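You operate a simulated robot arm through the tools that you are given. There is no shell and no other tool. Be economical: measure what you need, move in short steps, check, and stop when the job is done.

Carry out the task below with a simulated two-armed robot. There is one attempt and no reset: what you move stays moved.

JOB
Give the bag under the funnel one portion by the blue job card.
Fine: holder bar closed for the portion and opened again; then hang that card on the Done rail. Where these are worked on the way, their far stop is far enough and under half their travel is too little: holder bar.

The check looks at the end state, three seconds after you hand in, the way a careful person would. Anything else that was tipped, shoved, dropped, spilled or broken makes it a failure.

ROBOT AND FRAMES
Two 7-joint arms with two-finger parallel grippers on one trunk, on a base that drives. Base frame: it is fixed to the floor where the robot stands at the start and does not move with it; the origin is under the middle of the robot, x ahead of it, y to its left, z up. Lengths are in cm, angles in degrees, forces in N, time in s.
The left shoulder is at the start at [5, 16.1, 117.3], the right one opposite. Places, roughly: bar of the rail marked Done [80, 50, 140]; blue job card, green job card [75, 75, 125]; holder bar [50, -40, 110]. Payload 3.43 kg a hand.
Tool frame (each hand has its own): the origin (TCP) lies between the finger pads and is the grasp point; the fingertips stand 3 cm ahead of it; z points along the fingers, y is the line along which they close. Largest opening 9.4 cm; finger width 2.8, thickness 1; the body of the gripper, 5 by 9.6 cm, starts 5.5 cm behind the TCP.
Orientation is that of the tool frame in the base frame, as [roll, pitch, yaw] about the fixed x, y, z axes, in that order (R = Rz(yaw) Ry(pitch) Rx(roll)). With the fingers straight down and closing along the base's y, the tool's x points along the base's -x, its y along +y and its z along -z.

CONTROLS
- The arms move only by the tool move_arm. It takes "left_increments", "right_increments" or both (then of equal length, played together; a hand with none holds still); each is a list of rows, each an object of numbers (a shift or turn left out is 0, a gripper value left out holds the last): "grip": the finger opening in cm, from 0 to 9.4; "tx", "ty", "tz": the shift along the base's x, y, z in cm; "wx", "wy", "wz": the turn, a rotation vector about the base's x, y, z in degrees. In form: [{"grip": .., "tx": .., "ty": .., "tz": .., "wx": .., "wy": .., "wz": ..}, ...]. A call has 1 to 12 rows; each row shifts and turns the commanded pose from where the row before left it. A row lasts 0.2 s, in which the tool goes at most 5 cm and 8.6 degrees; a call with a longer step from one row to the next is refused whole, and so is a gripper value outside its range. Where a pose cannot be reached the arm comes as near as it can. A force on the tool above 90 N (or 10 N above the force at the start of the call, whichever is more), or a blocked arm, ends the call early, and 0.2 s more pass. The fingers move at their own pace (about 4.5 cm/s each) and stop on an object; they squeeze with about 34 N. The grip force told is the motor's: it shows also when the fingers shut on nothing. Time passes only in rows, and 0.2 s behind the last, so rows that do not move let the fingers close. It gives the time, the measured TCP pose, the force on the tool (base axes), the opening and the grip force at its end, in the units of the frame above (readings bear some noise), with the torque about the TCP (base axes, N m) and any sound that the robot's microphone picked up.
- Cameras (640 x 400 px; columns grow to the right, rows downward): "scene" is now at [13.16, 0.09, 130.67]; the picture's right is [-0.00, -1.00, 0.00], its down [-0.46, 0.00, -0.89] and it looks along [0.89, -0.00, -0.46] (base axes); focal length 226 px, centre (320, 200). "left" rides on the left gripper at [7.6, -1.4, -10.2] in its tool frame; the picture's right is [0.18, 0.98, 0.00], its down [-0.75, 0.14, -0.64] and it looks along [-0.63, 0.12, 0.77] (tool axes); focal length 243 px, centre (320, 200). "right" rides on the right gripper at [7.6, 1.4, -10.2] in its tool frame; the picture's right is [-0.18, 0.98, 0.00], its down [-0.75, -0.14, -0.64] and it looks along [-0.63, -0.12, 0.77] (tool axes); focal length 243 px, centre (320, 200). There is no depth. A picture from a camera that has moved, and an enlarged one, comes with that camera's place and axes in the base frame and with its lens.
- capture(camera): a new picture of that camera. No time passes.
- lift_body(by): slides the trunk up (or, below 0, down) by that many cm; the arms and the scene camera ride with it, the base frame stays. It gives what a move gives, with no picture.
- steer(legs): drives the robot by 1 to 6 legs, each [ahead, left, turn to the left] in cm, cm and degrees, along the robot's own axes; the way and the turn of a leg run together, so that a leg with both is an arc; at most 150 cm and 180 degrees a leg. The arms and the cameras ride along, it lands a little off, and it stops where it bumps. It gives what a move gives.
- aim_head(pan, tilt): turns the head with the scene camera to pan (to the left, within 80 degrees either way) and tilt (down, from -29 to 69), counted from straight ahead of the robot. It gives what a move gives.
- zoom(camera, box): a new picture of the part [left, top, right, bottom] of that camera's present view, enlarged. No time passes.
- job_done(): hands the job in; it is judged then, once.

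Work in short steps. Places have to be worked out from the pictures, the camera data and where the tool is seen: move nearer, look again, correct. Check each grasp and each placing, and mend what went wrong. You have 120 turns and 108 pictures in all, those below and enlarged ones among them. Open the grippers and draw the arms clear of the work before you hand the job in, unless the task says otherwise; then end with one line.

The tools are called after "Call:" as name(argument=value, ...) on one line, values as JSON. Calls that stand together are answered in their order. move_arm: Moves the arms, as the interface text tells. Its arguments: {"type":"object","properties":{"left_increments":{"type":"array"},"right_increments":{"type":"array"}},"required":[]} The other tools are called the same way: lift_body (by) slides the trunk up or down; steer (legs) drives the base; aim_head (pan, tilt) turns the head that bears the scene camera; capture (camera) takes a picture; zoom (camera, box) takes an enlarged picture of a part of a camera's view; job_done () hands the job in.

At the start:

```text
t: 0.0
left_ee_pos: [46.61, 8.1, 100.04]
left_ee_rot: [-179.9, 0.0, 179.9]
left_force: [-0.1, -0.2, 0.1]
left_wrist_torque: [-0.01, -0.01, 0.02]
left_gripper_width: 9.4
left_grip_force: 0.0
right_ee_pos: [32.58, -31.79, 100.03]
right_ee_rot: [-180.0, 0.0, -180.0]
right_force: [-0.4, 0.3, 0.4]
right_wrist_torque: [0.01, -0.03, 0.01]
right_gripper_width: 9.39
right_grip_force: 0.0
trunk travel left (down, up): [-20.0, 6.7]
robot x, y, heading: [-0.16, -0.14, -0.1]
head pan, tilt: [-0.2, 27.1]
```

scene: 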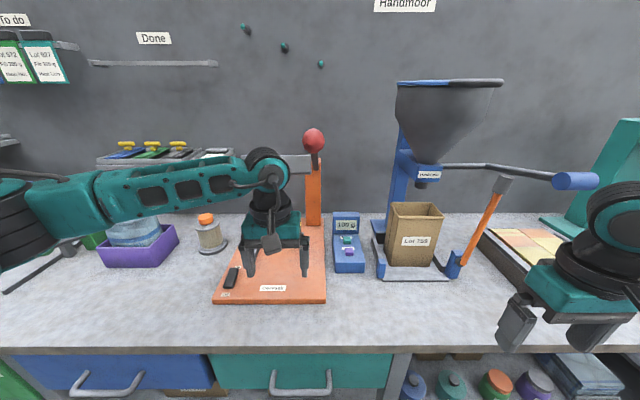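
right: 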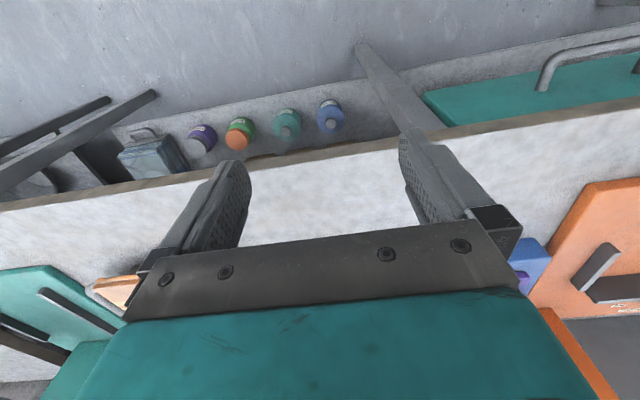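
left: 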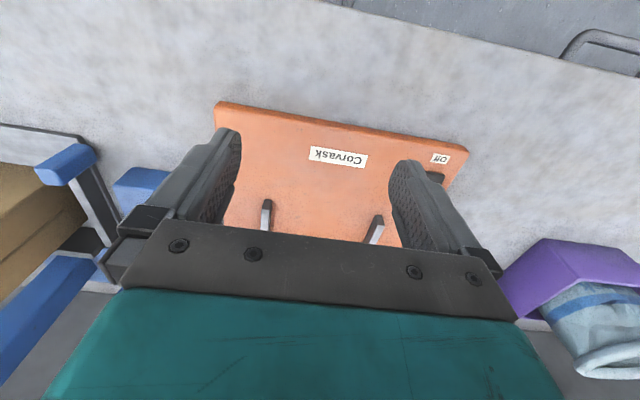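

I start by looking closer at the job cards and the filling station.

Call:
zoom(camera="scene", box=[0, 0, 240, 150])

Call:
zoom(camera="scene", box=[310, 60, 630, 290])

Call:
aim_head(pan=35, tilt=10)

```text
2.67 times, centred on (120, 75) of scene
camera zoom: at [13.16, 0.09, 130.67], right [0.0, -1.0, 0.0], down [-0.46, 0.0, -0.89], along [0.89, 0.0, -0.46], focal length 603 px, centre (853, 533)
```

zoom: 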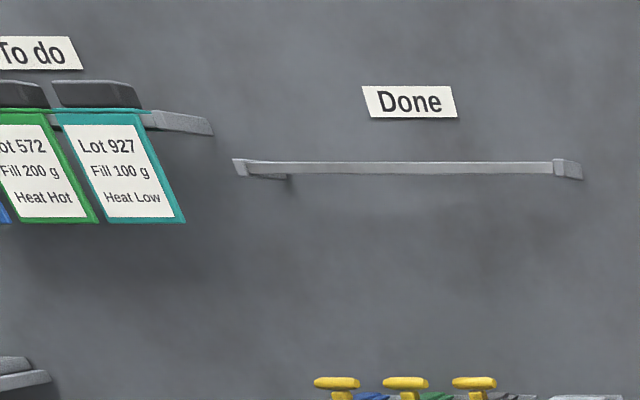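

```text
1.74 times, centred on (470, 175) of scene
camera zoom: at [13.16, 0.09, 130.67], right [0.0, -1.0, 0.0], down [-0.46, 0.0, -0.89], along [0.89, 0.0, -0.46], focal length 393 px, centre (59, 244)
```

zoom: 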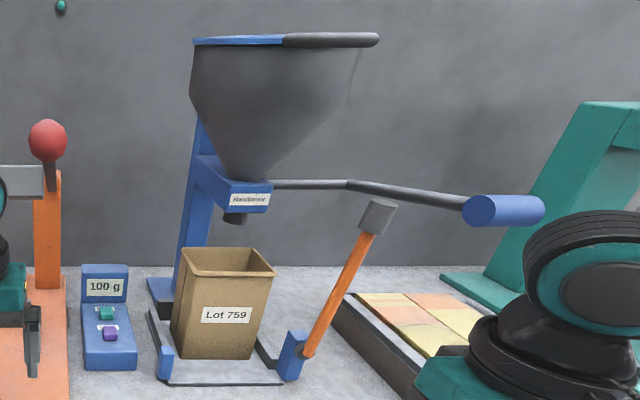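

```text
t: 1.0
left_ee_pos: [46.55, 8.16, 99.94]
left_ee_rot: [-180.0, 0.0, -180.0]
left_force: [0.3, 0.0, 1.2]
left_wrist_torque: [0.03, 0.02, 0.0]
left_gripper_width: 9.38
left_grip_force: 0.1
right_ee_pos: [32.59, -31.87, 99.91]
right_ee_rot: [-180.0, 0.1, -180.0]
right_force: [0.0, -0.3, 0.5]
right_wrist_torque: [0.0, 0.01, 0.02]
right_gripper_width: 9.38
right_grip_force: 0.1
trunk travel left (down, up): [-20.0, 6.7]
robot x, y, heading: [0.01, -0.09, 0.2]
head pan, tilt: [35.0, 10.0]
```

Call:
capture(camera="scene")

Call:
zoom(camera="scene", box=[140, 100, 380, 250])

```text
102 pictures are left
camera scene: at [11.63, 5.45, 133.44], right [0.57, -0.82, 0.0], down [-0.14, -0.1, -0.98], along [0.81, 0.56, -0.17], focal length 226 px, centre (320, 200)
```

scene: 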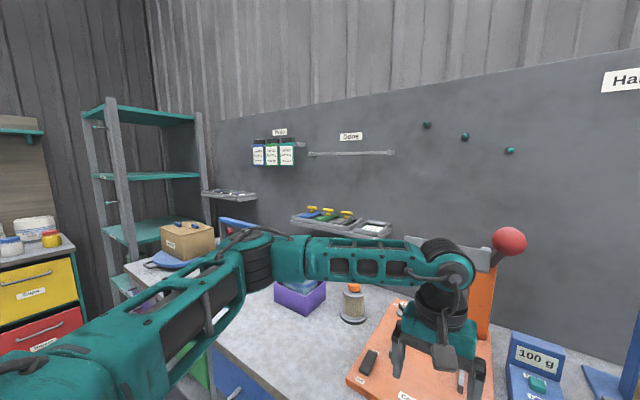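

```text
2.67 times, centred on (260, 175) of scene
camera zoom: at [11.63, 5.45, 133.44], right [0.57, -0.82, 0.0], down [-0.14, -0.1, -0.98], along [0.81, 0.56, -0.17], focal length 603 px, centre (480, 267)
```

zoom: 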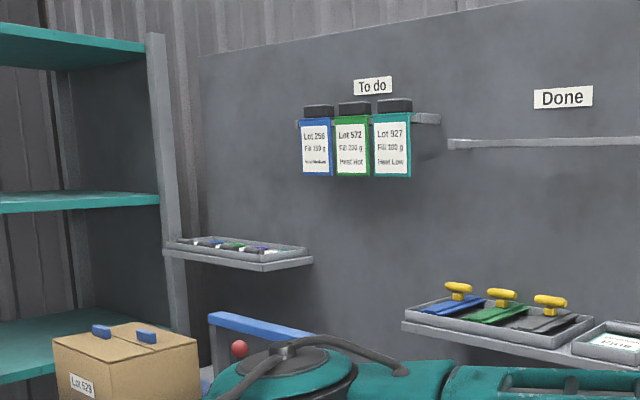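

The blue card is the leftmost. I zoom to read its fill amount.

Call:
zoom(camera="scene", box=[248, 135, 304, 170])

Call:
aim_head(pan=-25, tilt=20)

Call:
capture(camera="scene")

```text
11.43 times, centred on (276, 152) of scene
camera zoom: at [11.63, 5.45, 133.44], right [0.57, -0.82, 0.0], down [-0.14, -0.1, -0.98], along [0.81, 0.56, -0.17], focal length 2582 px, centre (823, 743)
```

zoom: 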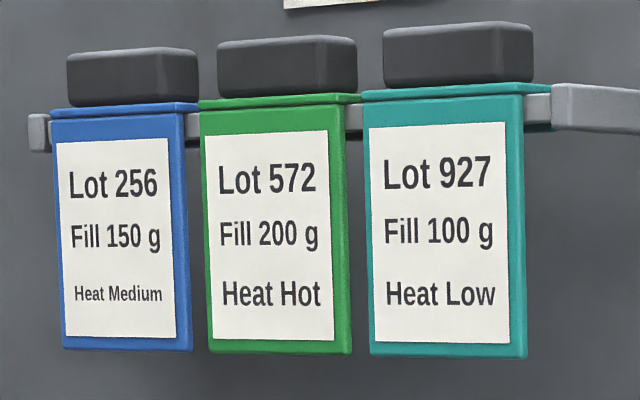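

```text
t: 2.3
left_ee_pos: [46.57, 8.2, 100.06]
left_ee_rot: [179.9, 0.0, 179.9]
left_force: [-0.1, -0.5, 0.1]
left_wrist_torque: [-0.03, -0.04, 0.01]
left_gripper_width: 9.41
left_grip_force: 0.0
right_ee_pos: [32.48, -31.93, 100.06]
right_ee_rot: [179.9, 0.0, -180.0]
right_force: [0.4, -0.9, -0.3]
right_wrist_torque: [0.01, 0.01, 0.01]
right_gripper_width: 9.41
right_grip_force: 0.1
trunk travel left (down, up): [-20.0, 6.7]
robot x, y, heading: [-0.08, -0.15, 0.1]
head pan, tilt: [-25.0, 20.0]
```

```text
99 pictures are left
camera scene: at [12.45, -3.81, 131.81], right [-0.42, -0.91, 0.0], down [-0.31, 0.14, -0.94], along [0.85, -0.4, -0.34], focal length 226 px, centre (320, 200)
```

scene: 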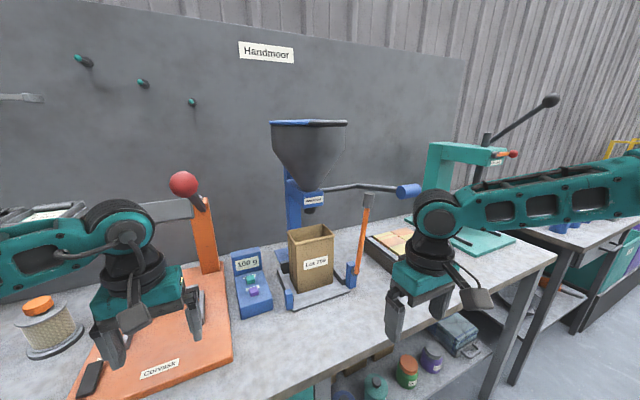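

The job needs 150 g, and the display shows 100 g. I look in detail at the setter, the holder bar and the dose lever.

Call:
zoom(camera="scene", box=[220, 240, 300, 320])

Call:
zoom(camera="scene", box=[260, 110, 430, 310])

```text
5.00 times, centred on (260, 280) of scene
camera zoom: at [12.45, -3.81, 131.81], right [-0.42, -0.91, 0.0], down [-0.31, 0.14, -0.94], along [0.85, -0.4, -0.34], focal length 1130 px, centre (620, -200)
```

zoom: 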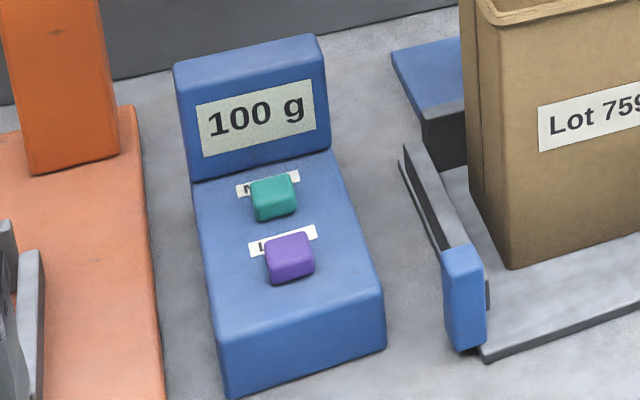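

```text
2.00 times, centred on (345, 210) of scene
camera zoom: at [12.45, -3.81, 131.81], right [-0.42, -0.91, 0.0], down [-0.31, 0.14, -0.94], along [0.85, -0.4, -0.34], focal length 452 px, centre (270, 180)
```

zoom: 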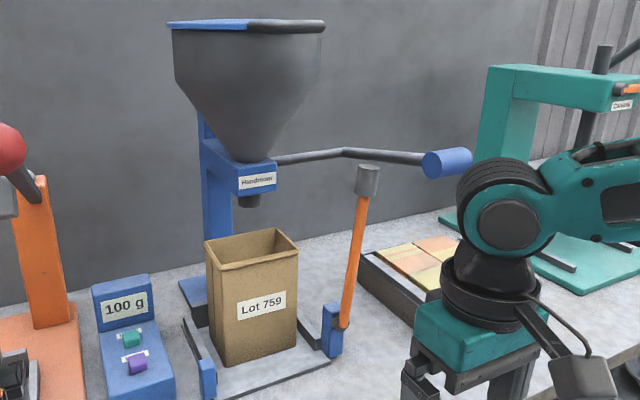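

I bring the left hand over toward the setter box so its camera can read the button labels.

Call:
move_arm(left_increments=[{"tz": 3}, {"tz": 2, "ty": -2}, {"ty": -4}, {"ty": -4}, {"ty": -3}, {}])

Call:
aim_head(pan=-15, tilt=35)

Call:
capture(camera="left")

Call:
capture(camera="scene")

```text
t: 3.7
left_ee_pos: [46.55, -4.89, 104.93]
left_ee_rot: [-180.0, 0.0, 179.9]
left_force: [0.1, 0.3, 0.5]
left_wrist_torque: [0.0, -0.01, -0.01]
left_gripper_width: 9.4
left_grip_force: 0.0
right_ee_pos: [32.65, -31.86, 99.97]
right_ee_rot: [180.0, 0.0, 180.0]
right_force: [-1.6, 0.2, 0.3]
right_wrist_torque: [-0.01, -0.01, 0.02]
right_gripper_width: 9.4
right_grip_force: 0.1
trunk travel left (down, up): [-20.0, 6.7]
robot x, y, heading: [-0.27, -0.07, 0.0]
head pan, tilt: [-25.0, 20.0]
```

```text
t: 4.5
left_ee_pos: [46.54, -5.02, 104.92]
left_ee_rot: [-180.0, 0.0, 179.9]
left_force: [0.1, 0.6, -1.2]
left_wrist_torque: [0.03, -0.01, -0.02]
left_gripper_width: 9.4
left_grip_force: 0.0
right_ee_pos: [32.59, -32.01, 100.01]
right_ee_rot: [-179.9, -0.1, -180.0]
right_force: [-0.3, 0.0, 0.3]
right_wrist_torque: [-0.03, 0.0, -0.01]
right_gripper_width: 9.4
right_grip_force: 0.0
trunk travel left (down, up): [-20.0, 6.7]
robot x, y, heading: [-0.18, 0.04, 0.0]
head pan, tilt: [-15.0, 35.0]
```

```text
96 pictures are left
camera left: at [38.96, -6.24, 115.16], right [-0.18, 0.98, 0.0], down [0.75, 0.14, 0.64], along [0.63, 0.12, -0.77], focal length 243 px, centre (320, 200)
```

left: 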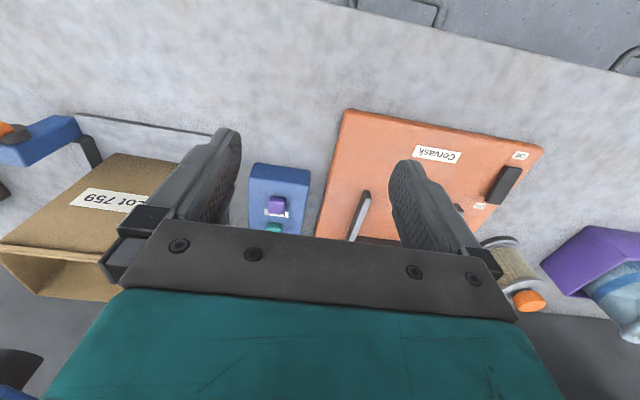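

```text
95 pictures are left
camera scene: at [12.51, -2.16, 129.43], right [-0.26, -0.97, 0.0], down [-0.55, 0.15, -0.82], along [0.79, -0.21, -0.57], focal length 226 px, centre (320, 200)
```

scene: 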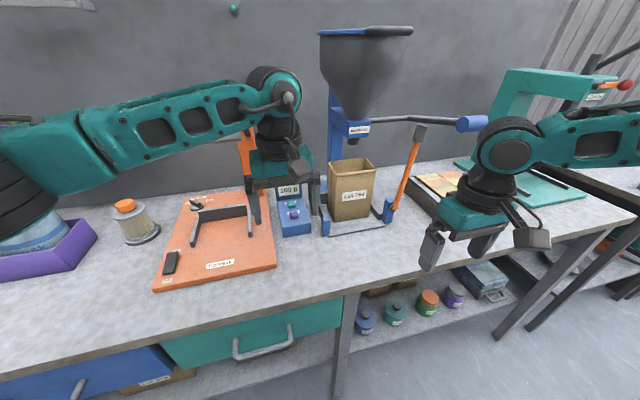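

The purple button is at about (59, -7.6, 93). I zoom on the labels.

Call:
zoom(camera="left", box=[240, 180, 320, 230])

Call:
zoom(camera="scene", box=[254, 160, 350, 220])

```text
8.00 times, centred on (280, 205) of left
camera zoom: at [38.96, -6.24, 115.16], right [-0.18, 0.98, 0.0], down [0.75, 0.14, 0.64], along [0.63, 0.12, -0.77], focal length 1941 px, centre (640, 160)
```

zoom: 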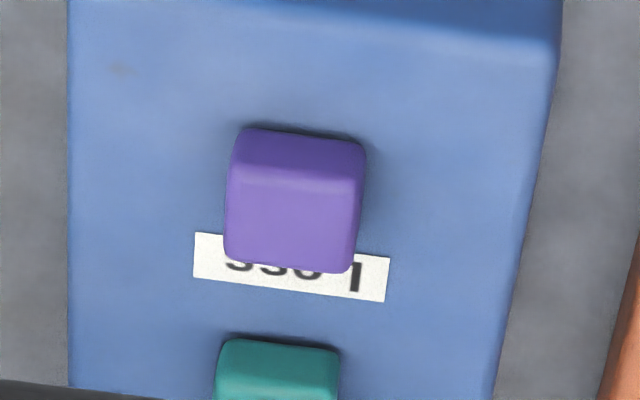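

```text
6.67 times, centred on (302, 190) of scene
camera zoom: at [12.51, -2.16, 129.43], right [-0.26, -0.97, 0.0], down [-0.55, 0.15, -0.82], along [0.79, -0.21, -0.57], focal length 1506 px, centre (440, 267)
```

zoom: 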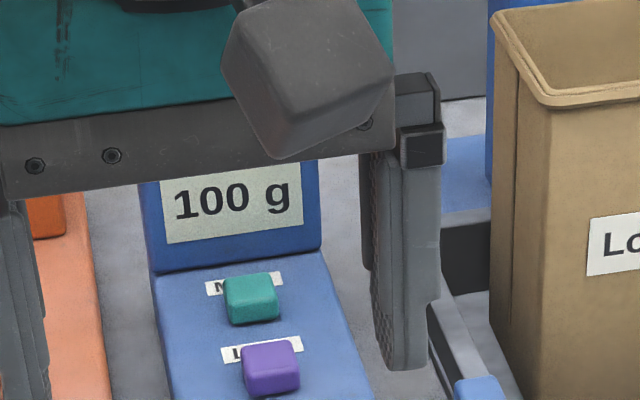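

The purple button is Less and teal is More, at about (61.4, -7.6, 94). I retract the left hand, since the sealer's knob sits near it, and bring the right hand over raised, closed and tilted.

Call:
move_arm(left_increments=[{"tx": -4}, {"tx": -4}, {"ty": 4}, {"ty": 4}, {"ty": 5}, {"ty": 5}, {"ty": 5}, {"tx": -3}, {}], right_increments=[{"grip": 0, "tz": 4}, {"tz": 4}, {"tz": 2}, {}, {}, {"ty": 4}, {"ty": 5}, {"ty": 5}, {"ty": 4}])

Call:
move_arm(right_increments=[{"ty": 3, "wy": -8, "tx": 2}, {"ty": 3, "wy": -8, "tx": 3}, {"wy": -7, "tx": 4}, {"wy": -7, "tx": 4}, {"tx": 4}, {"tx": 4}, {}])

Call:
capture(camera="scene")

Call:
capture(camera="right")

```text
t: 6.5
left_ee_pos: [35.88, 18.27, 104.89]
left_ee_rot: [-180.0, -0.2, -179.9]
left_force: [-0.2, 0.3, -0.5]
left_wrist_torque: [0.01, 0.03, 0.01]
left_gripper_width: 9.41
left_grip_force: 0.1
right_ee_pos: [32.46, -13.68, 110.17]
right_ee_rot: [-179.9, -0.1, 180.0]
right_force: [0.5, -0.2, -1.3]
right_wrist_torque: [-0.04, 0.01, -0.02]
right_gripper_width: 0.0
right_grip_force: 32.7
trunk travel left (down, up): [-20.0, 6.7]
robot x, y, heading: [0.07, -0.08, -0.2]
head pan, tilt: [-15.0, 35.0]
```

```text
t: 8.1
left_ee_pos: [35.86, 18.01, 105.01]
left_ee_rot: [180.0, 0.0, 180.0]
left_force: [0.4, 0.0, 0.4]
left_wrist_torque: [0.01, -0.01, 0.01]
left_gripper_width: 9.37
left_grip_force: 0.2
right_ee_pos: [50.47, -10.45, 110.65]
right_ee_rot: [179.8, 30.2, 179.9]
right_force: [-0.3, -1.1, 0.9]
right_wrist_torque: [0.01, -0.02, 0.01]
right_gripper_width: 0.0
right_grip_force: 32.8
right hand out of reach, approached as far as the arm can: row 2, 4, 5, 6
trunk travel left (down, up): [-20.0, 6.7]
robot x, y, heading: [0.2, 0.01, 0.1]
head pan, tilt: [-15.0, 35.0]
```

```text
92 pictures are left
camera scene: at [12.5, -2.15, 129.43], right [-0.26, -0.97, 0.0], down [-0.55, 0.15, -0.82], along [0.79, -0.21, -0.57], focal length 226 px, centre (320, 200)
```

scene: 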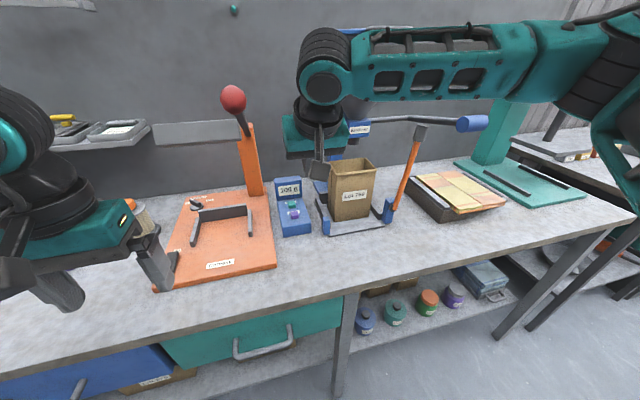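

```text
91 pictures are left
camera right: at [38.71, -8.95, 115.64], right [0.16, 0.98, 0.09], down [0.33, -0.14, 0.93], along [0.93, -0.12, -0.35], focal length 243 px, centre (320, 200)
```

right: 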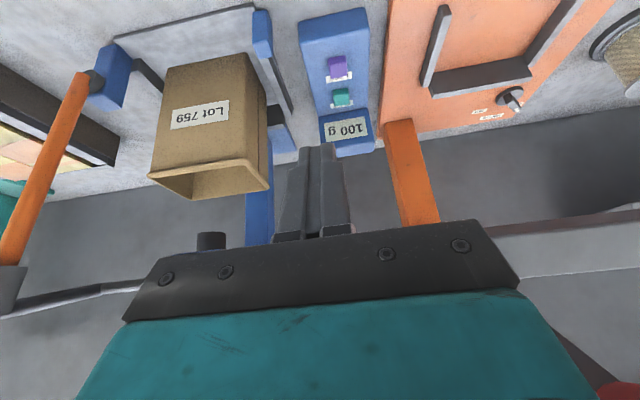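

Thirty degrees of tilt runs out of reach, so I tilt the fingers further forward, which keeps the wrist back. Then I check again.

Call:
move_arm(right_increments=[{"wy": -8}, {"wy": -8}, {"wy": -8}, {"tx": 2}, {"tx": 2}, {}])

```text
t: 9.5
left_ee_pos: [35.87, 18.07, 105.04]
left_ee_rot: [-180.0, 0.0, -180.0]
left_force: [0.1, -0.7, 0.6]
left_wrist_torque: [-0.01, 0.0, -0.02]
left_gripper_width: 9.4
left_grip_force: 0.1
right_ee_pos: [54.74, -10.38, 110.65]
right_ee_rot: [179.9, 54.1, -180.0]
right_force: [0.7, -0.1, 0.2]
right_wrist_torque: [0.0, 0.01, 0.0]
right_gripper_width: 0.01
right_grip_force: 33.1
trunk travel left (down, up): [-20.0, 6.7]
robot x, y, heading: [0.23, 0.03, 0.1]
head pan, tilt: [-15.0, 35.0]
```

It reaches now. I move above the More button.

Call:
move_arm(right_increments=[{"tx": 3, "ty": 1.4, "tz": -3}, {"tx": 2, "ty": 1.4, "tz": -3}, {"tz": -4}, {}])

Call:
zoom(camera="scene", box=[230, 140, 390, 240])

Call:
capture(camera="right")

```text
t: 10.5
left_ee_pos: [35.87, 18.18, 105.06]
left_ee_rot: [179.9, 0.0, 180.0]
left_force: [-0.1, 0.3, 0.1]
left_wrist_torque: [-0.03, -0.02, -0.02]
left_gripper_width: 9.39
left_grip_force: 0.2
right_ee_pos: [56.62, -13.92, 102.87]
right_ee_rot: [179.9, 53.9, -179.9]
right_force: [0.9, -0.5, -0.2]
right_wrist_torque: [0.01, 0.0, -0.02]
right_gripper_width: 0.0
right_grip_force: 32.8
right hand out of reach, approached as far as the arm can: row 1, 2, 3
trunk travel left (down, up): [-20.0, 6.7]
robot x, y, heading: [-0.06, -0.25, -0.1]
head pan, tilt: [-15.0, 35.0]
```

```text
4.00 times, centred on (310, 190) of scene
camera zoom: at [12.51, -2.15, 129.43], right [-0.26, -0.97, 0.0], down [-0.55, 0.15, -0.82], along [0.79, -0.21, -0.57], focal length 904 px, centre (360, 240)
```

zoom: 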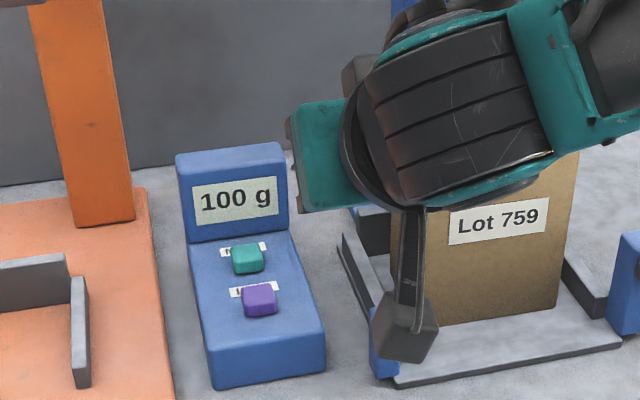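

```text
89 pictures are left
camera right: at [43.81, -12.44, 102.64], right [0.11, 0.98, 0.15], down [-0.08, -0.14, 0.99], along [0.99, -0.12, 0.06], focal length 243 px, centre (320, 200)
```

right: 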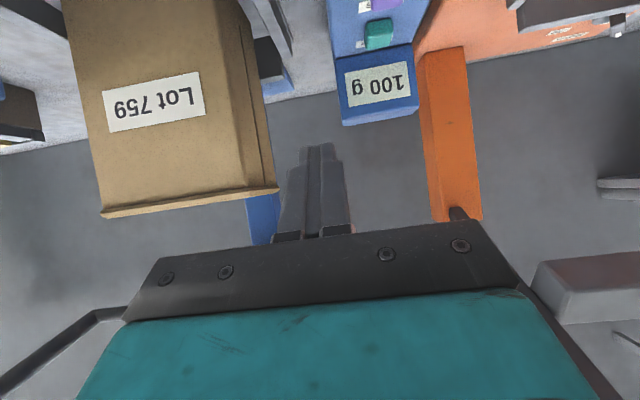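

The reach limit drags the hand sideways. I back it off and drive the base forward 10 cm.

Call:
move_arm(right_increments=[{"tz": 4, "tx": -2}, {"tz": 2, "tx": -4}, {"ty": 3, "tx": -4}, {"ty": 3}, {}])

Call:
steer(legs=[[10, 0, 0]])

Call:
capture(camera="scene")

```text
t: 11.7
left_ee_pos: [35.78, 18.14, 105.01]
left_ee_rot: [-180.0, 0.0, 179.9]
left_force: [0.8, 0.6, 0.6]
left_wrist_torque: [-0.02, -0.01, 0.04]
left_gripper_width: 9.39
left_grip_force: 0.1
right_ee_pos: [46.3, -8.9, 109.21]
right_ee_rot: [179.9, 54.0, -179.9]
right_force: [0.5, -0.2, -0.1]
right_wrist_torque: [-0.02, -0.01, 0.02]
right_gripper_width: 0.02
right_grip_force: 32.7
right hand out of reach, approached as far as the arm can: row 4
trunk travel left (down, up): [-20.0, 6.7]
robot x, y, heading: [-0.11, -0.15, -0.0]
head pan, tilt: [-15.0, 35.0]
```

```text
t: 12.8
left_ee_pos: [45.78, 18.23, 104.82]
left_ee_rot: [180.0, -0.1, -180.0]
left_force: [0.2, -0.3, 0.3]
left_wrist_torque: [0.0, -0.02, -0.01]
left_gripper_width: 9.39
left_grip_force: 0.1
right_ee_pos: [56.3, -9.06, 109.25]
right_ee_rot: [179.9, 53.9, 179.9]
right_force: [-0.5, -0.2, -0.3]
right_wrist_torque: [-0.02, 0.0, 0.01]
right_gripper_width: 0.0
right_grip_force: 32.7
trunk travel left (down, up): [-20.0, 6.7]
robot x, y, heading: [9.86, -0.1, 0.1]
head pan, tilt: [-15.0, 35.0]
```

```text
88 pictures are left
camera scene: at [22.47, -2.15, 129.41], right [-0.26, -0.97, 0.0], down [-0.56, 0.15, -0.82], along [0.79, -0.21, -0.57], focal length 226 px, centre (320, 200)
```

scene: 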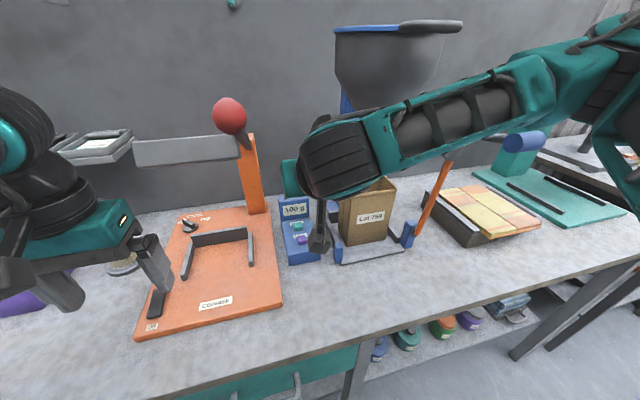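

The drive worked. I now move to above the More button.

Call:
move_arm(right_increments=[{"tx": 1.5, "ty": 1.5, "tz": -3}, {"tx": 1, "tz": -3}, {"tx": 1, "tz": -3}, {}])

Call:
zoom(camera="scene", box=[240, 180, 360, 255])

Call:
capture(camera="right")

```text
t: 13.8
left_ee_pos: [45.6, 18.14, 104.96]
left_ee_rot: [179.9, 0.0, -179.9]
left_force: [-0.6, -0.4, -0.5]
left_wrist_torque: [-0.04, 0.0, 0.01]
left_gripper_width: 9.44
left_grip_force: 0.0
right_ee_pos: [59.07, -11.98, 102.02]
right_ee_rot: [179.9, 53.9, -179.9]
right_force: [0.1, -1.0, 0.3]
right_wrist_torque: [0.0, 0.04, -0.04]
right_gripper_width: 0.0
right_grip_force: 32.7
right hand out of reach, approached as far as the arm can: row 1, 2, 3
trunk travel left (down, up): [-20.0, 6.7]
robot x, y, heading: [9.56, -0.22, 0.2]
head pan, tilt: [-15.0, 35.0]
```

```text
5.33 times, centred on (300, 218) of scene
camera zoom: at [22.37, -2.14, 129.43], right [-0.26, -0.97, 0.0], down [-0.55, 0.15, -0.82], along [0.79, -0.21, -0.57], focal length 1205 px, centre (427, 107)
```

zoom: 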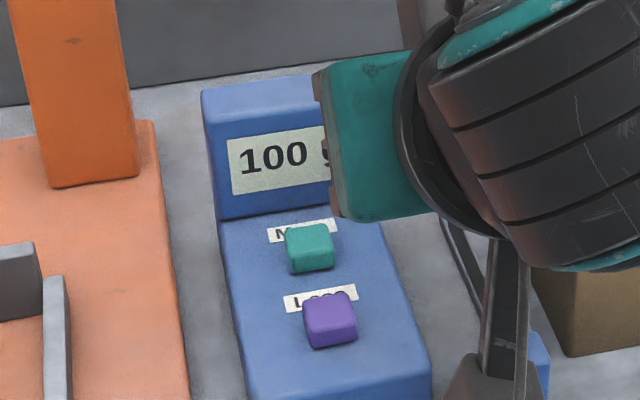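

```text
86 pictures are left
camera right: at [46.41, -10.47, 101.87], right [0.11, 0.98, 0.15], down [-0.08, -0.14, 0.99], along [0.99, -0.12, 0.06], focal length 243 px, centre (320, 200)
```

right: 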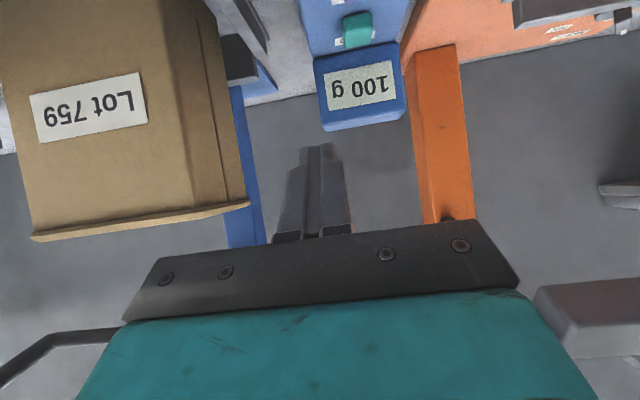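

The limit is the cross-body joint posture, not distance. I retract both hands and shift the base left 16 cm so the button lies in front of the right shoulder.

Call:
move_arm(right_increments=[{"tz": 4}, {"tz": 4, "tx": -3}, {"tx": -5}, {"tx": -4, "ty": -3}, {"tx": -3, "ty": -4}, {"ty": -3}], left_increments=[{"tz": 4}, {"tz": 4}, {"tx": -4}, {"tx": -4}, {"tx": -2}, {}])

Call:
steer(legs=[[0, 16, 0]])

Call:
capture(camera="scene")

```text
t: 15.2
left_ee_pos: [35.72, 18.16, 112.73]
left_ee_rot: [-179.9, 0.0, -179.9]
left_force: [0.1, -0.1, 0.0]
left_wrist_torque: [0.01, 0.0, -0.04]
left_gripper_width: 9.39
left_grip_force: 0.0
right_ee_pos: [51.41, -18.65, 111.73]
right_ee_rot: [179.9, 53.8, -179.9]
right_force: [0.6, -0.7, 0.4]
right_wrist_torque: [-0.01, -0.01, -0.02]
right_gripper_width: 0.0
right_grip_force: 33.5
right hand out of reach, approached as far as the arm can: row 4, 5, 6
trunk travel left (down, up): [-20.0, 6.7]
robot x, y, heading: [10.19, -0.22, -0.2]
head pan, tilt: [-15.0, 35.0]
```

```text
t: 16.6
left_ee_pos: [35.77, 33.95, 112.75]
left_ee_rot: [-179.9, 0.0, 179.9]
left_force: [0.0, 0.8, -1.0]
left_wrist_torque: [0.0, 0.0, 0.01]
left_gripper_width: 9.39
left_grip_force: 0.1
right_ee_pos: [51.5, -2.92, 111.84]
right_ee_rot: [-180.0, 54.0, -180.0]
right_force: [0.5, 0.7, 0.3]
right_wrist_torque: [0.0, -0.01, -0.03]
right_gripper_width: 0.01
right_grip_force: 33.2
trunk travel left (down, up): [-20.0, 6.7]
robot x, y, heading: [9.96, 15.81, -0.0]
head pan, tilt: [-15.0, 35.0]
```

```text
85 pictures are left
camera scene: at [22.38, 13.65, 129.43], right [-0.26, -0.97, 0.0], down [-0.55, 0.15, -0.82], along [0.79, -0.21, -0.57], focal length 226 px, centre (320, 200)
```

scene: 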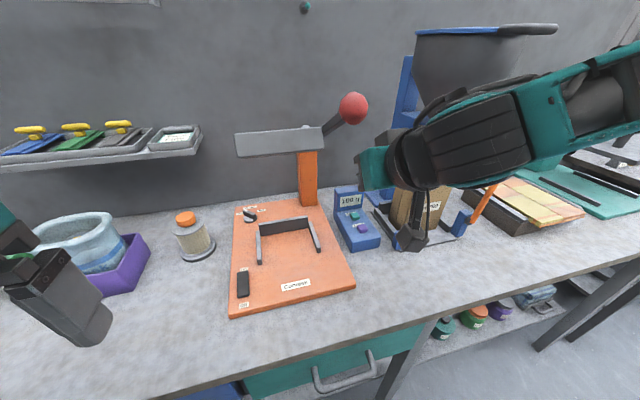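

I zoom to triangulate the button better with this new baseline.

Call:
zoom(camera="scene", box=[310, 170, 406, 230])

```text
6.67 times, centred on (358, 200) of scene
camera zoom: at [22.38, 13.65, 129.43], right [-0.26, -0.97, 0.0], down [-0.55, 0.15, -0.82], along [0.79, -0.21, -0.57], focal length 1506 px, centre (67, 200)
```

zoom: 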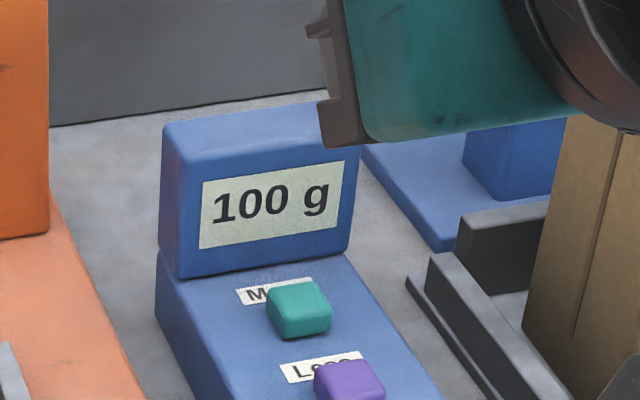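

Three views agree: More is at about (65.7, -7.9, 90.8). I move sideways clear of the knob, then forward and down above it.

Call:
move_arm(right_increments=[{"ty": -4}, {"ty": -1, "tx": 3}, {"tx": 4, "tz": -3}, {"tx": 4, "tz": -4}, {"tx": 1.5, "tz": -4}, {}])

Call:
zoom(camera="scene", box=[280, 140, 440, 240])

```text
refused: row 4 steps farther than a row can; nothing moved
```

```text
4.00 times, centred on (360, 190) of scene
camera zoom: at [22.38, 13.65, 129.43], right [-0.26, -0.97, 0.0], down [-0.55, 0.15, -0.82], along [0.79, -0.21, -0.57], focal length 904 px, centre (160, 240)
```

zoom: 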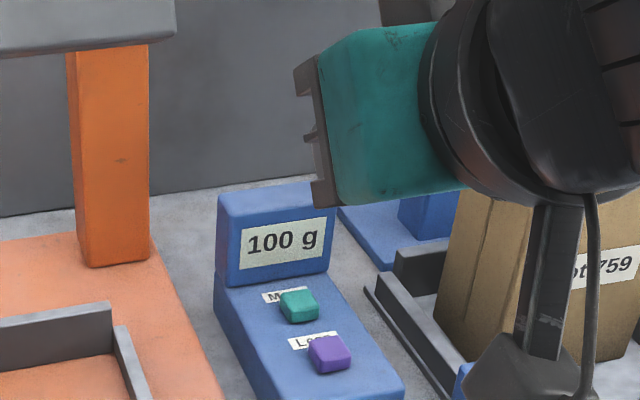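

A row was too long, so I resend it in smaller steps.

Call:
move_arm(right_increments=[{"ty": -4}, {"ty": -1, "tx": 3}, {"tx": 3, "tz": -3}, {"tx": 3, "tz": -3}, {"tx": 3.5, "tz": -3}, {"tz": -3}, {}])

Call:
zoom(camera="scene", box=[280, 140, 440, 240])

```text
t: 18.2
left_ee_pos: [35.81, 33.93, 112.78]
left_ee_rot: [180.0, 0.1, 180.0]
left_force: [-0.6, 0.6, -0.9]
left_wrist_torque: [0.0, 0.01, -0.04]
left_gripper_width: 9.4
left_grip_force: 0.1
right_ee_pos: [63.93, -8.0, 99.72]
right_ee_rot: [180.0, 53.9, 179.9]
right_force: [-0.2, 0.1, -0.8]
right_wrist_torque: [0.0, 0.05, 0.01]
right_gripper_width: 0.0
right_grip_force: 32.5
trunk travel left (down, up): [-20.0, 6.7]
robot x, y, heading: [10.0, 15.86, -0.3]
head pan, tilt: [-15.0, 35.0]
```

```text
4.00 times, centred on (360, 190) of scene
camera zoom: at [22.37, 13.58, 129.43], right [-0.26, -0.97, 0.0], down [-0.55, 0.15, -0.82], along [0.79, -0.21, -0.57], focal length 904 px, centre (160, 240)
```

zoom: 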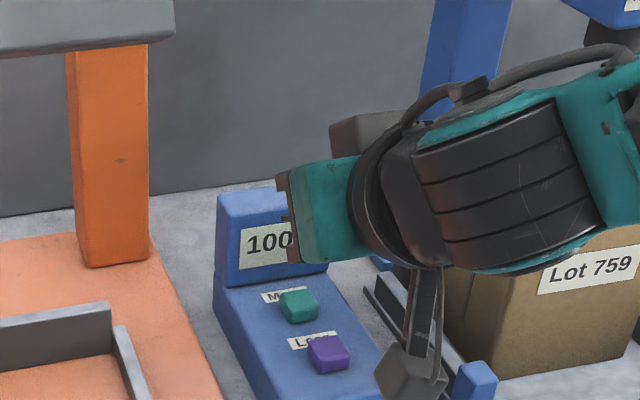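

I reduce the tilt to about 39° so the hanging wrist camera clears the box, then lower close to the button.

Call:
move_arm(right_increments=[{"wy": 7.5, "tx": 0.5}, {"wy": 7.5, "tx": 0.5}, {"tz": -1.5}, {}])

Call:
capture(camera="right")

```text
t: 19.2
left_ee_pos: [35.78, 33.87, 112.73]
left_ee_rot: [180.0, 0.0, 180.0]
left_force: [0.1, -0.2, -0.7]
left_wrist_torque: [0.0, -0.02, -0.02]
left_gripper_width: 9.42
left_grip_force: 0.1
right_ee_pos: [64.99, -7.93, 98.15]
right_ee_rot: [180.0, 38.9, 180.0]
right_force: [-0.1, 0.1, -0.2]
right_wrist_torque: [0.0, 0.02, 0.01]
right_gripper_width: 0.01
right_grip_force: 32.8
trunk travel left (down, up): [-20.0, 6.7]
robot x, y, heading: [9.9, 15.68, -0.2]
head pan, tilt: [-15.0, 35.0]
```

```text
81 pictures are left
camera right: at [52.64, -6.37, 101.35], right [0.14, 0.98, 0.12], down [0.18, -0.14, 0.97], along [0.97, -0.12, -0.2], focal length 243 px, centre (320, 200)
```

right: 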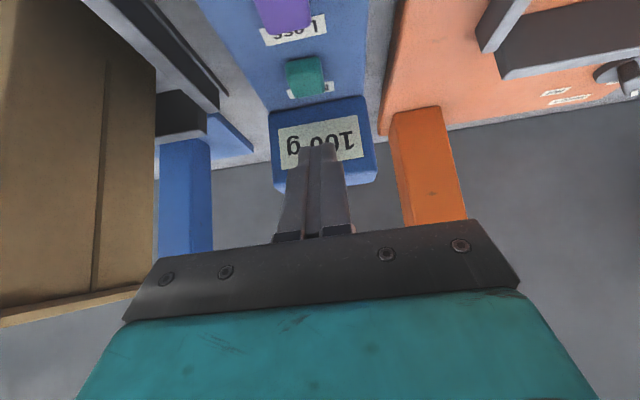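

The wrist view confirms the button at (65.5, -8.05). I lower in small steps and watch for sound and force.

Call:
move_arm(right_increments=[{"tz": -1.2}, {"tz": -1}, {"tz": -0.6}, {"tz": -0.4}, {}])

Call:
zoom(camera="right", box=[240, 40, 400, 140])

```text
t: 20.4
left_ee_pos: [35.79, 33.7, 112.71]
left_ee_rot: [179.9, 0.1, 179.9]
left_force: [-0.7, -0.3, 0.2]
left_wrist_torque: [-0.03, 0.01, -0.04]
left_gripper_width: 9.45
left_grip_force: 0.0
right_ee_pos: [65.07, -7.84, 94.95]
right_ee_rot: [180.0, 38.9, 179.9]
right_force: [0.1, 0.4, -0.2]
right_wrist_torque: [-0.02, -0.05, -0.02]
right_gripper_width: 0.0
right_grip_force: 32.5
trunk travel left (down, up): [-20.0, 6.7]
robot x, y, heading: [9.76, 15.71, -0.1]
head pan, tilt: [-15.0, 35.0]
```

```text
4.00 times, centred on (320, 90) of right
camera zoom: at [52.68, -6.35, 98.16], right [0.14, 0.98, 0.12], down [0.18, -0.14, 0.97], along [0.97, -0.12, -0.2], focal length 970 px, centre (320, 640)
```

zoom: 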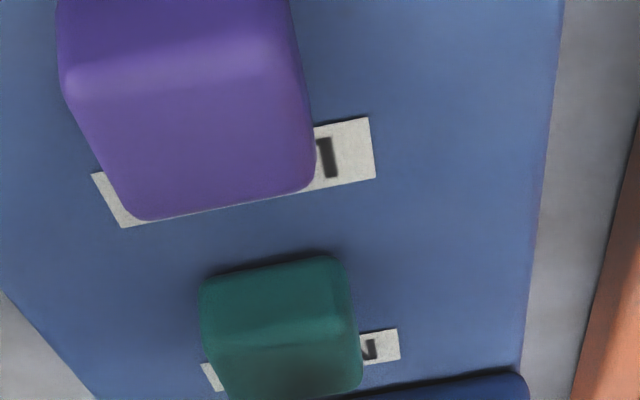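

No contact yet; I continue down in small steps.

Call:
move_arm(right_increments=[{"tz": -0.4}, {"tz": -0.3}, {"tz": -0.3}, {}])

Call:
capture(camera="right")

```text
t: 21.4
left_ee_pos: [35.77, 33.86, 112.67]
left_ee_rot: [180.0, 0.0, 180.0]
left_force: [-0.2, 0.5, -0.4]
left_wrist_torque: [0.0, -0.01, 0.01]
left_gripper_width: 9.4
left_grip_force: 0.1
right_ee_pos: [65.12, -7.95, 94.06]
right_ee_rot: [-179.9, 39.0, 179.8]
right_force: [0.4, 0.0, 2.3]
right_wrist_torque: [-0.01, -0.02, 0.03]
right_gripper_width: 0.0
right_grip_force: 32.7
trunk travel left (down, up): [-20.0, 6.7]
robot x, y, heading: [10.02, 16.13, 0.3]
head pan, tilt: [-15.0, 35.0]
heard: click
```

```text
79 pictures are left
camera right: at [52.66, -6.36, 97.24], right [0.14, 0.98, 0.12], down [0.18, -0.14, 0.97], along [0.97, -0.12, -0.2], focal length 243 px, centre (320, 200)
```

right: 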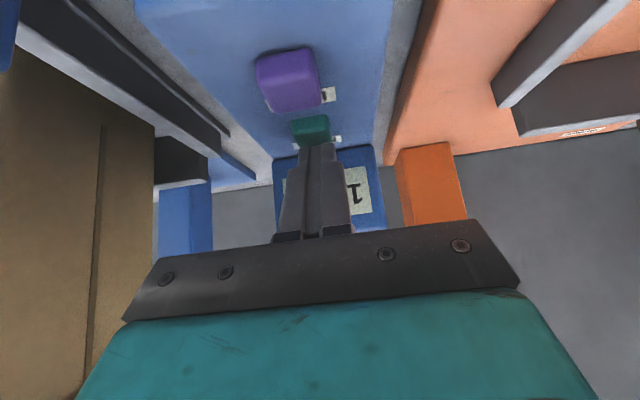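

I heard a click. I raise the hand and read the display.

Call:
move_arm(right_increments=[{"tz": 1.5}, {"tz": 3}, {"tz": 3}, {}])

Call:
zoom(camera="right", box=[240, 80, 400, 180])

Call:
capture(camera="scene")

```text
t: 22.4
left_ee_pos: [35.79, 33.79, 112.82]
left_ee_rot: [180.0, 0.0, 179.9]
left_force: [-0.1, -0.6, -0.6]
left_wrist_torque: [0.02, -0.02, -0.01]
left_gripper_width: 9.42
left_grip_force: 0.1
right_ee_pos: [64.76, -7.69, 101.68]
right_ee_rot: [180.0, 38.8, -180.0]
right_force: [-0.6, -0.1, -0.6]
right_wrist_torque: [0.02, 0.02, -0.02]
right_gripper_width: 0.0
right_grip_force: 32.6
trunk travel left (down, up): [-20.0, 6.7]
robot x, y, heading: [9.65, 15.43, 0.0]
head pan, tilt: [-15.0, 35.0]
```

```text
4.00 times, centred on (320, 130) of right
camera zoom: at [52.42, -6.35, 104.83], right [0.14, 0.98, 0.12], down [0.18, -0.14, 0.97], along [0.97, -0.12, -0.2], focal length 970 px, centre (320, 480)
```

zoom: 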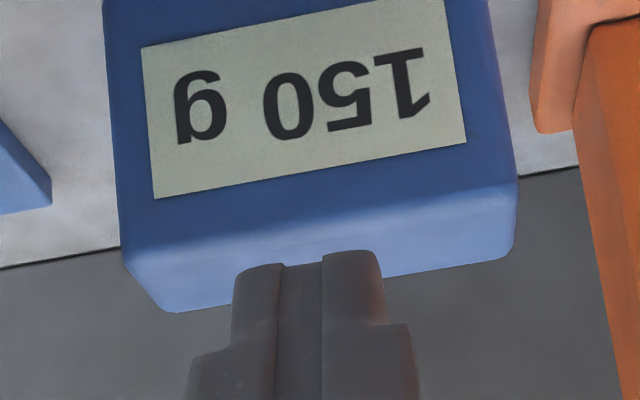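

```text
77 pictures are left
camera scene: at [22.39, 13.57, 129.42], right [-0.26, -0.97, 0.0], down [-0.55, 0.15, -0.82], along [0.79, -0.21, -0.57], focal length 226 px, centre (320, 200)
```

scene: 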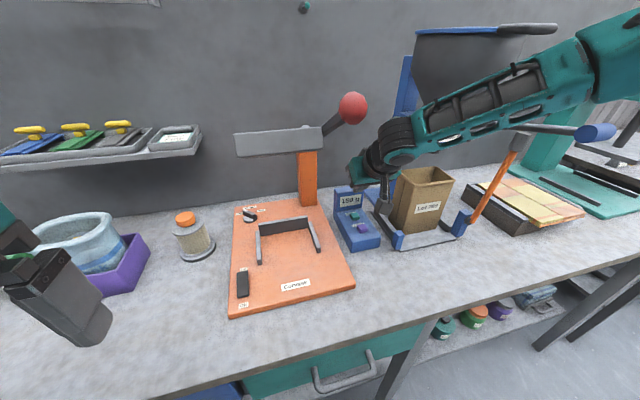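

The display reads 150 g. I retract the right hand toward me and away from the knob before driving to the holder bar.

Call:
move_arm(right_increments=[{"tz": 4, "tx": -2}, {"tz": 4, "tx": -3}, {"tx": -4, "ty": -1}, {"tx": -4, "ty": -2}, {"tx": -4, "ty": -2, "wy": 8}, {"tx": -3, "ty": -2, "wy": 8}, {"tx": -2, "ty": -2, "wy": 8}, {"wy": 8, "ty": -2}, {"wy": 6, "ty": -2}, {}])

Call:
steer(legs=[[-10, 0, 0], [0, -26, 0]])

Call:
capture(camera="scene")

```text
t: 24.6
left_ee_pos: [35.76, 33.87, 112.86]
left_ee_rot: [-180.0, -0.1, 179.9]
left_force: [-0.5, 0.3, 0.5]
left_wrist_torque: [0.0, 0.02, -0.01]
left_gripper_width: 9.41
left_grip_force: 0.1
right_ee_pos: [42.93, -20.98, 109.45]
right_ee_rot: [180.0, 0.8, 179.9]
right_force: [-0.1, 0.7, 0.1]
right_wrist_torque: [0.0, -0.01, -0.01]
right_gripper_width: 0.03
right_grip_force: 33.5
trunk travel left (down, up): [-20.0, 6.7]
robot x, y, heading: [9.79, 15.59, -0.1]
head pan, tilt: [-15.0, 35.0]
```

```text
t: 27.2
left_ee_pos: [25.5, 8.19, 112.78]
left_ee_rot: [180.0, 0.0, 179.9]
left_force: [-0.1, 0.0, 0.2]
left_wrist_torque: [0.01, 0.02, -0.03]
left_gripper_width: 9.39
left_grip_force: 0.2
right_ee_pos: [32.56, -46.61, 109.53]
right_ee_rot: [180.0, 0.9, 179.7]
right_force: [0.2, -0.6, -0.4]
right_wrist_torque: [-0.01, 0.0, -0.01]
right_gripper_width: 0.0
right_grip_force: 33.2
trunk travel left (down, up): [-20.0, 6.7]
robot x, y, heading: [-0.49, -9.85, -0.3]
head pan, tilt: [-15.0, 35.0]
```

```text
76 pictures are left
camera scene: at [12.12, -12.1, 129.43], right [-0.26, -0.96, 0.0], down [-0.55, 0.15, -0.82], along [0.79, -0.22, -0.57], focal length 226 px, centre (320, 200)
```

scene: 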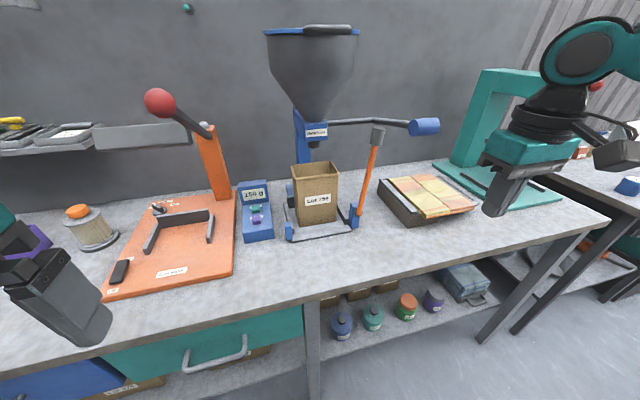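

The view of the machine is clear now. I zoom in to measure the bar and lever.

Call:
zoom(camera="scene", box=[260, 100, 452, 250])

Call:
aim_head(pan=-40, tilt=20)

Call:
capture(camera="scene")

```text
2.67 times, centred on (356, 175) of scene
camera zoom: at [12.12, -12.1, 129.43], right [-0.26, -0.96, 0.0], down [-0.55, 0.15, -0.82], along [0.79, -0.22, -0.57], focal length 603 px, centre (224, 267)
```

zoom: 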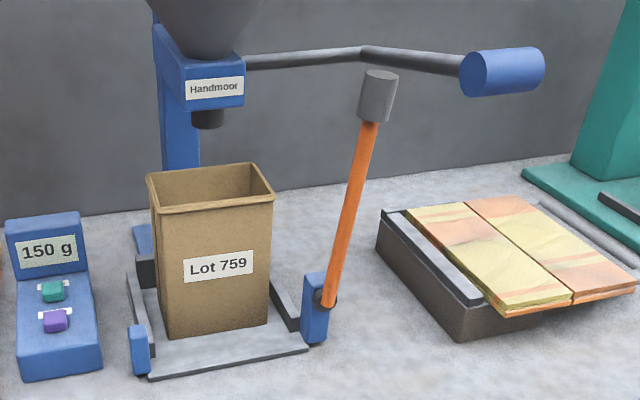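

```text
t: 28.1
left_ee_pos: [25.66, 8.26, 112.77]
left_ee_rot: [-180.0, 0.0, 179.8]
left_force: [0.1, 0.2, 0.1]
left_wrist_torque: [-0.01, 0.01, -0.02]
left_gripper_width: 9.4
left_grip_force: 0.1
right_ee_pos: [32.58, -46.54, 109.53]
right_ee_rot: [-179.9, 0.9, 179.9]
right_force: [-0.6, -0.6, 0.7]
right_wrist_torque: [-0.03, -0.01, 0.04]
right_gripper_width: 0.0
right_grip_force: 32.8
trunk travel left (down, up): [-20.0, 6.7]
robot x, y, heading: [-0.4, -9.56, -0.3]
head pan, tilt: [-40.0, 20.0]
```

```text
74 pictures are left
camera scene: at [10.74, -15.73, 131.81], right [-0.65, -0.76, 0.0], down [-0.26, 0.22, -0.94], along [0.72, -0.61, -0.34], focal length 226 px, centre (320, 200)
```

scene: 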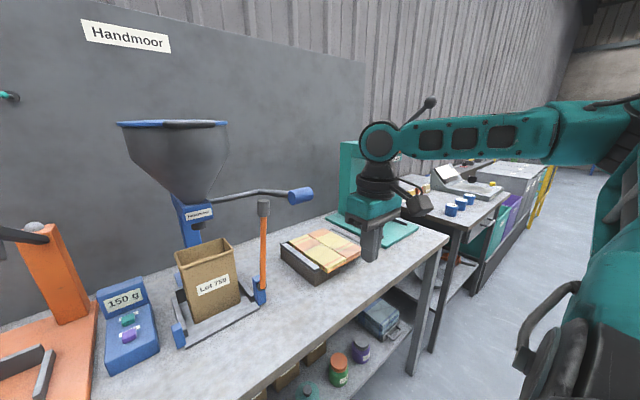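

Triangulation gives the bar pivot at (54.4, -33.6, 93), its knob at (54, -36, 113), the catch near y -15 and the dose handle at (47, -41, 117). The bar should swing left and down, so I will push it with near-horizontal closed fingers from its right side, staying under the handle. First I back up a little and tilt the hand.

Call:
steer(legs=[[-8, 0, 0]])

Call:
move_arm(right_increments=[{"wy": -8, "tz": -2}, {"wy": -8, "tz": -2}, {"wy": -8, "tz": -2}, {"wy": -8, "tx": 1}, {"wy": -8, "tx": 2}, {"wy": -8, "tx": 2}, {"wy": -8, "tx": 2}, {"wy": -8, "tx": 2}, {"wy": -8, "tx": 2}, {"wy": -3, "ty": 2, "tx": 2}, {"ty": 3, "tx": 2}, {}])

Call:
aim_head(pan=-20, tilt=30)

Call:
capture(camera="scene")

```text
t: 29.2
left_ee_pos: [17.58, 8.17, 112.73]
left_ee_rot: [180.0, 0.0, 179.7]
left_force: [-0.1, -0.6, -0.5]
left_wrist_torque: [0.05, -0.02, 0.01]
left_gripper_width: 9.39
left_grip_force: 0.2
right_ee_pos: [24.55, -46.51, 109.64]
right_ee_rot: [-180.0, 0.9, 179.8]
right_force: [-0.5, 1.0, -0.3]
right_wrist_torque: [0.01, -0.03, -0.03]
right_gripper_width: 0.0
right_grip_force: 33.3
trunk travel left (down, up): [-20.0, 6.7]
robot x, y, heading: [-8.09, -9.96, -0.4]
head pan, tilt: [-40.0, 20.0]
```

```text
t: 31.8
left_ee_pos: [17.8, 8.3, 112.64]
left_ee_rot: [-180.0, -0.1, 179.7]
left_force: [0.0, 0.1, -1.0]
left_wrist_torque: [0.01, 0.01, 0.02]
left_gripper_width: 9.39
left_grip_force: 0.1
right_ee_pos: [39.89, -41.56, 103.39]
right_ee_rot: [179.0, 75.8, 178.9]
right_force: [0.1, -0.3, -0.5]
right_wrist_torque: [0.01, 0.03, -0.02]
right_gripper_width: 0.01
right_grip_force: 32.1
trunk travel left (down, up): [-20.0, 6.7]
robot x, y, heading: [-8.5, -9.49, -0.2]
head pan, tilt: [-40.0, 20.0]
```

```text
t: 32.6
left_ee_pos: [17.79, 8.22, 112.85]
left_ee_rot: [180.0, 0.0, 179.7]
left_force: [-0.1, -0.6, -1.0]
left_wrist_torque: [0.0, 0.01, 0.02]
left_gripper_width: 9.38
left_grip_force: 0.1
right_ee_pos: [39.79, -41.61, 103.4]
right_ee_rot: [178.9, 75.9, 179.0]
right_force: [-0.4, -0.4, 1.2]
right_wrist_torque: [-0.02, -0.04, 0.0]
right_gripper_width: 0.0
right_grip_force: 32.6
trunk travel left (down, up): [-20.0, 6.7]
robot x, y, heading: [-8.29, -9.66, -0.5]
head pan, tilt: [-20.0, 30.0]
```

```text
73 pictures are left
camera scene: at [4.25, -12.83, 130.21], right [-0.35, -0.94, 0.0], down [-0.47, 0.17, -0.87], along [0.81, -0.3, -0.5], focal length 226 px, centre (320, 200)
```

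scene: 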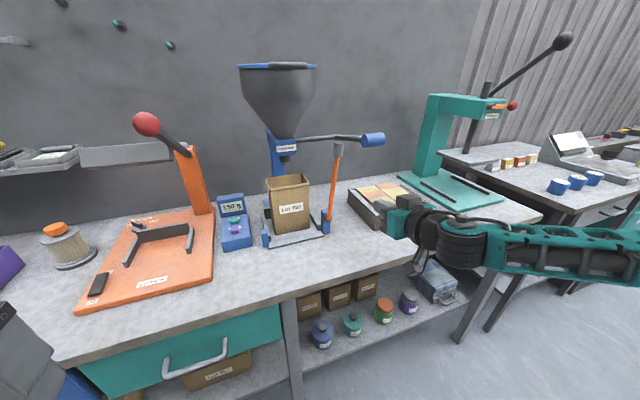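

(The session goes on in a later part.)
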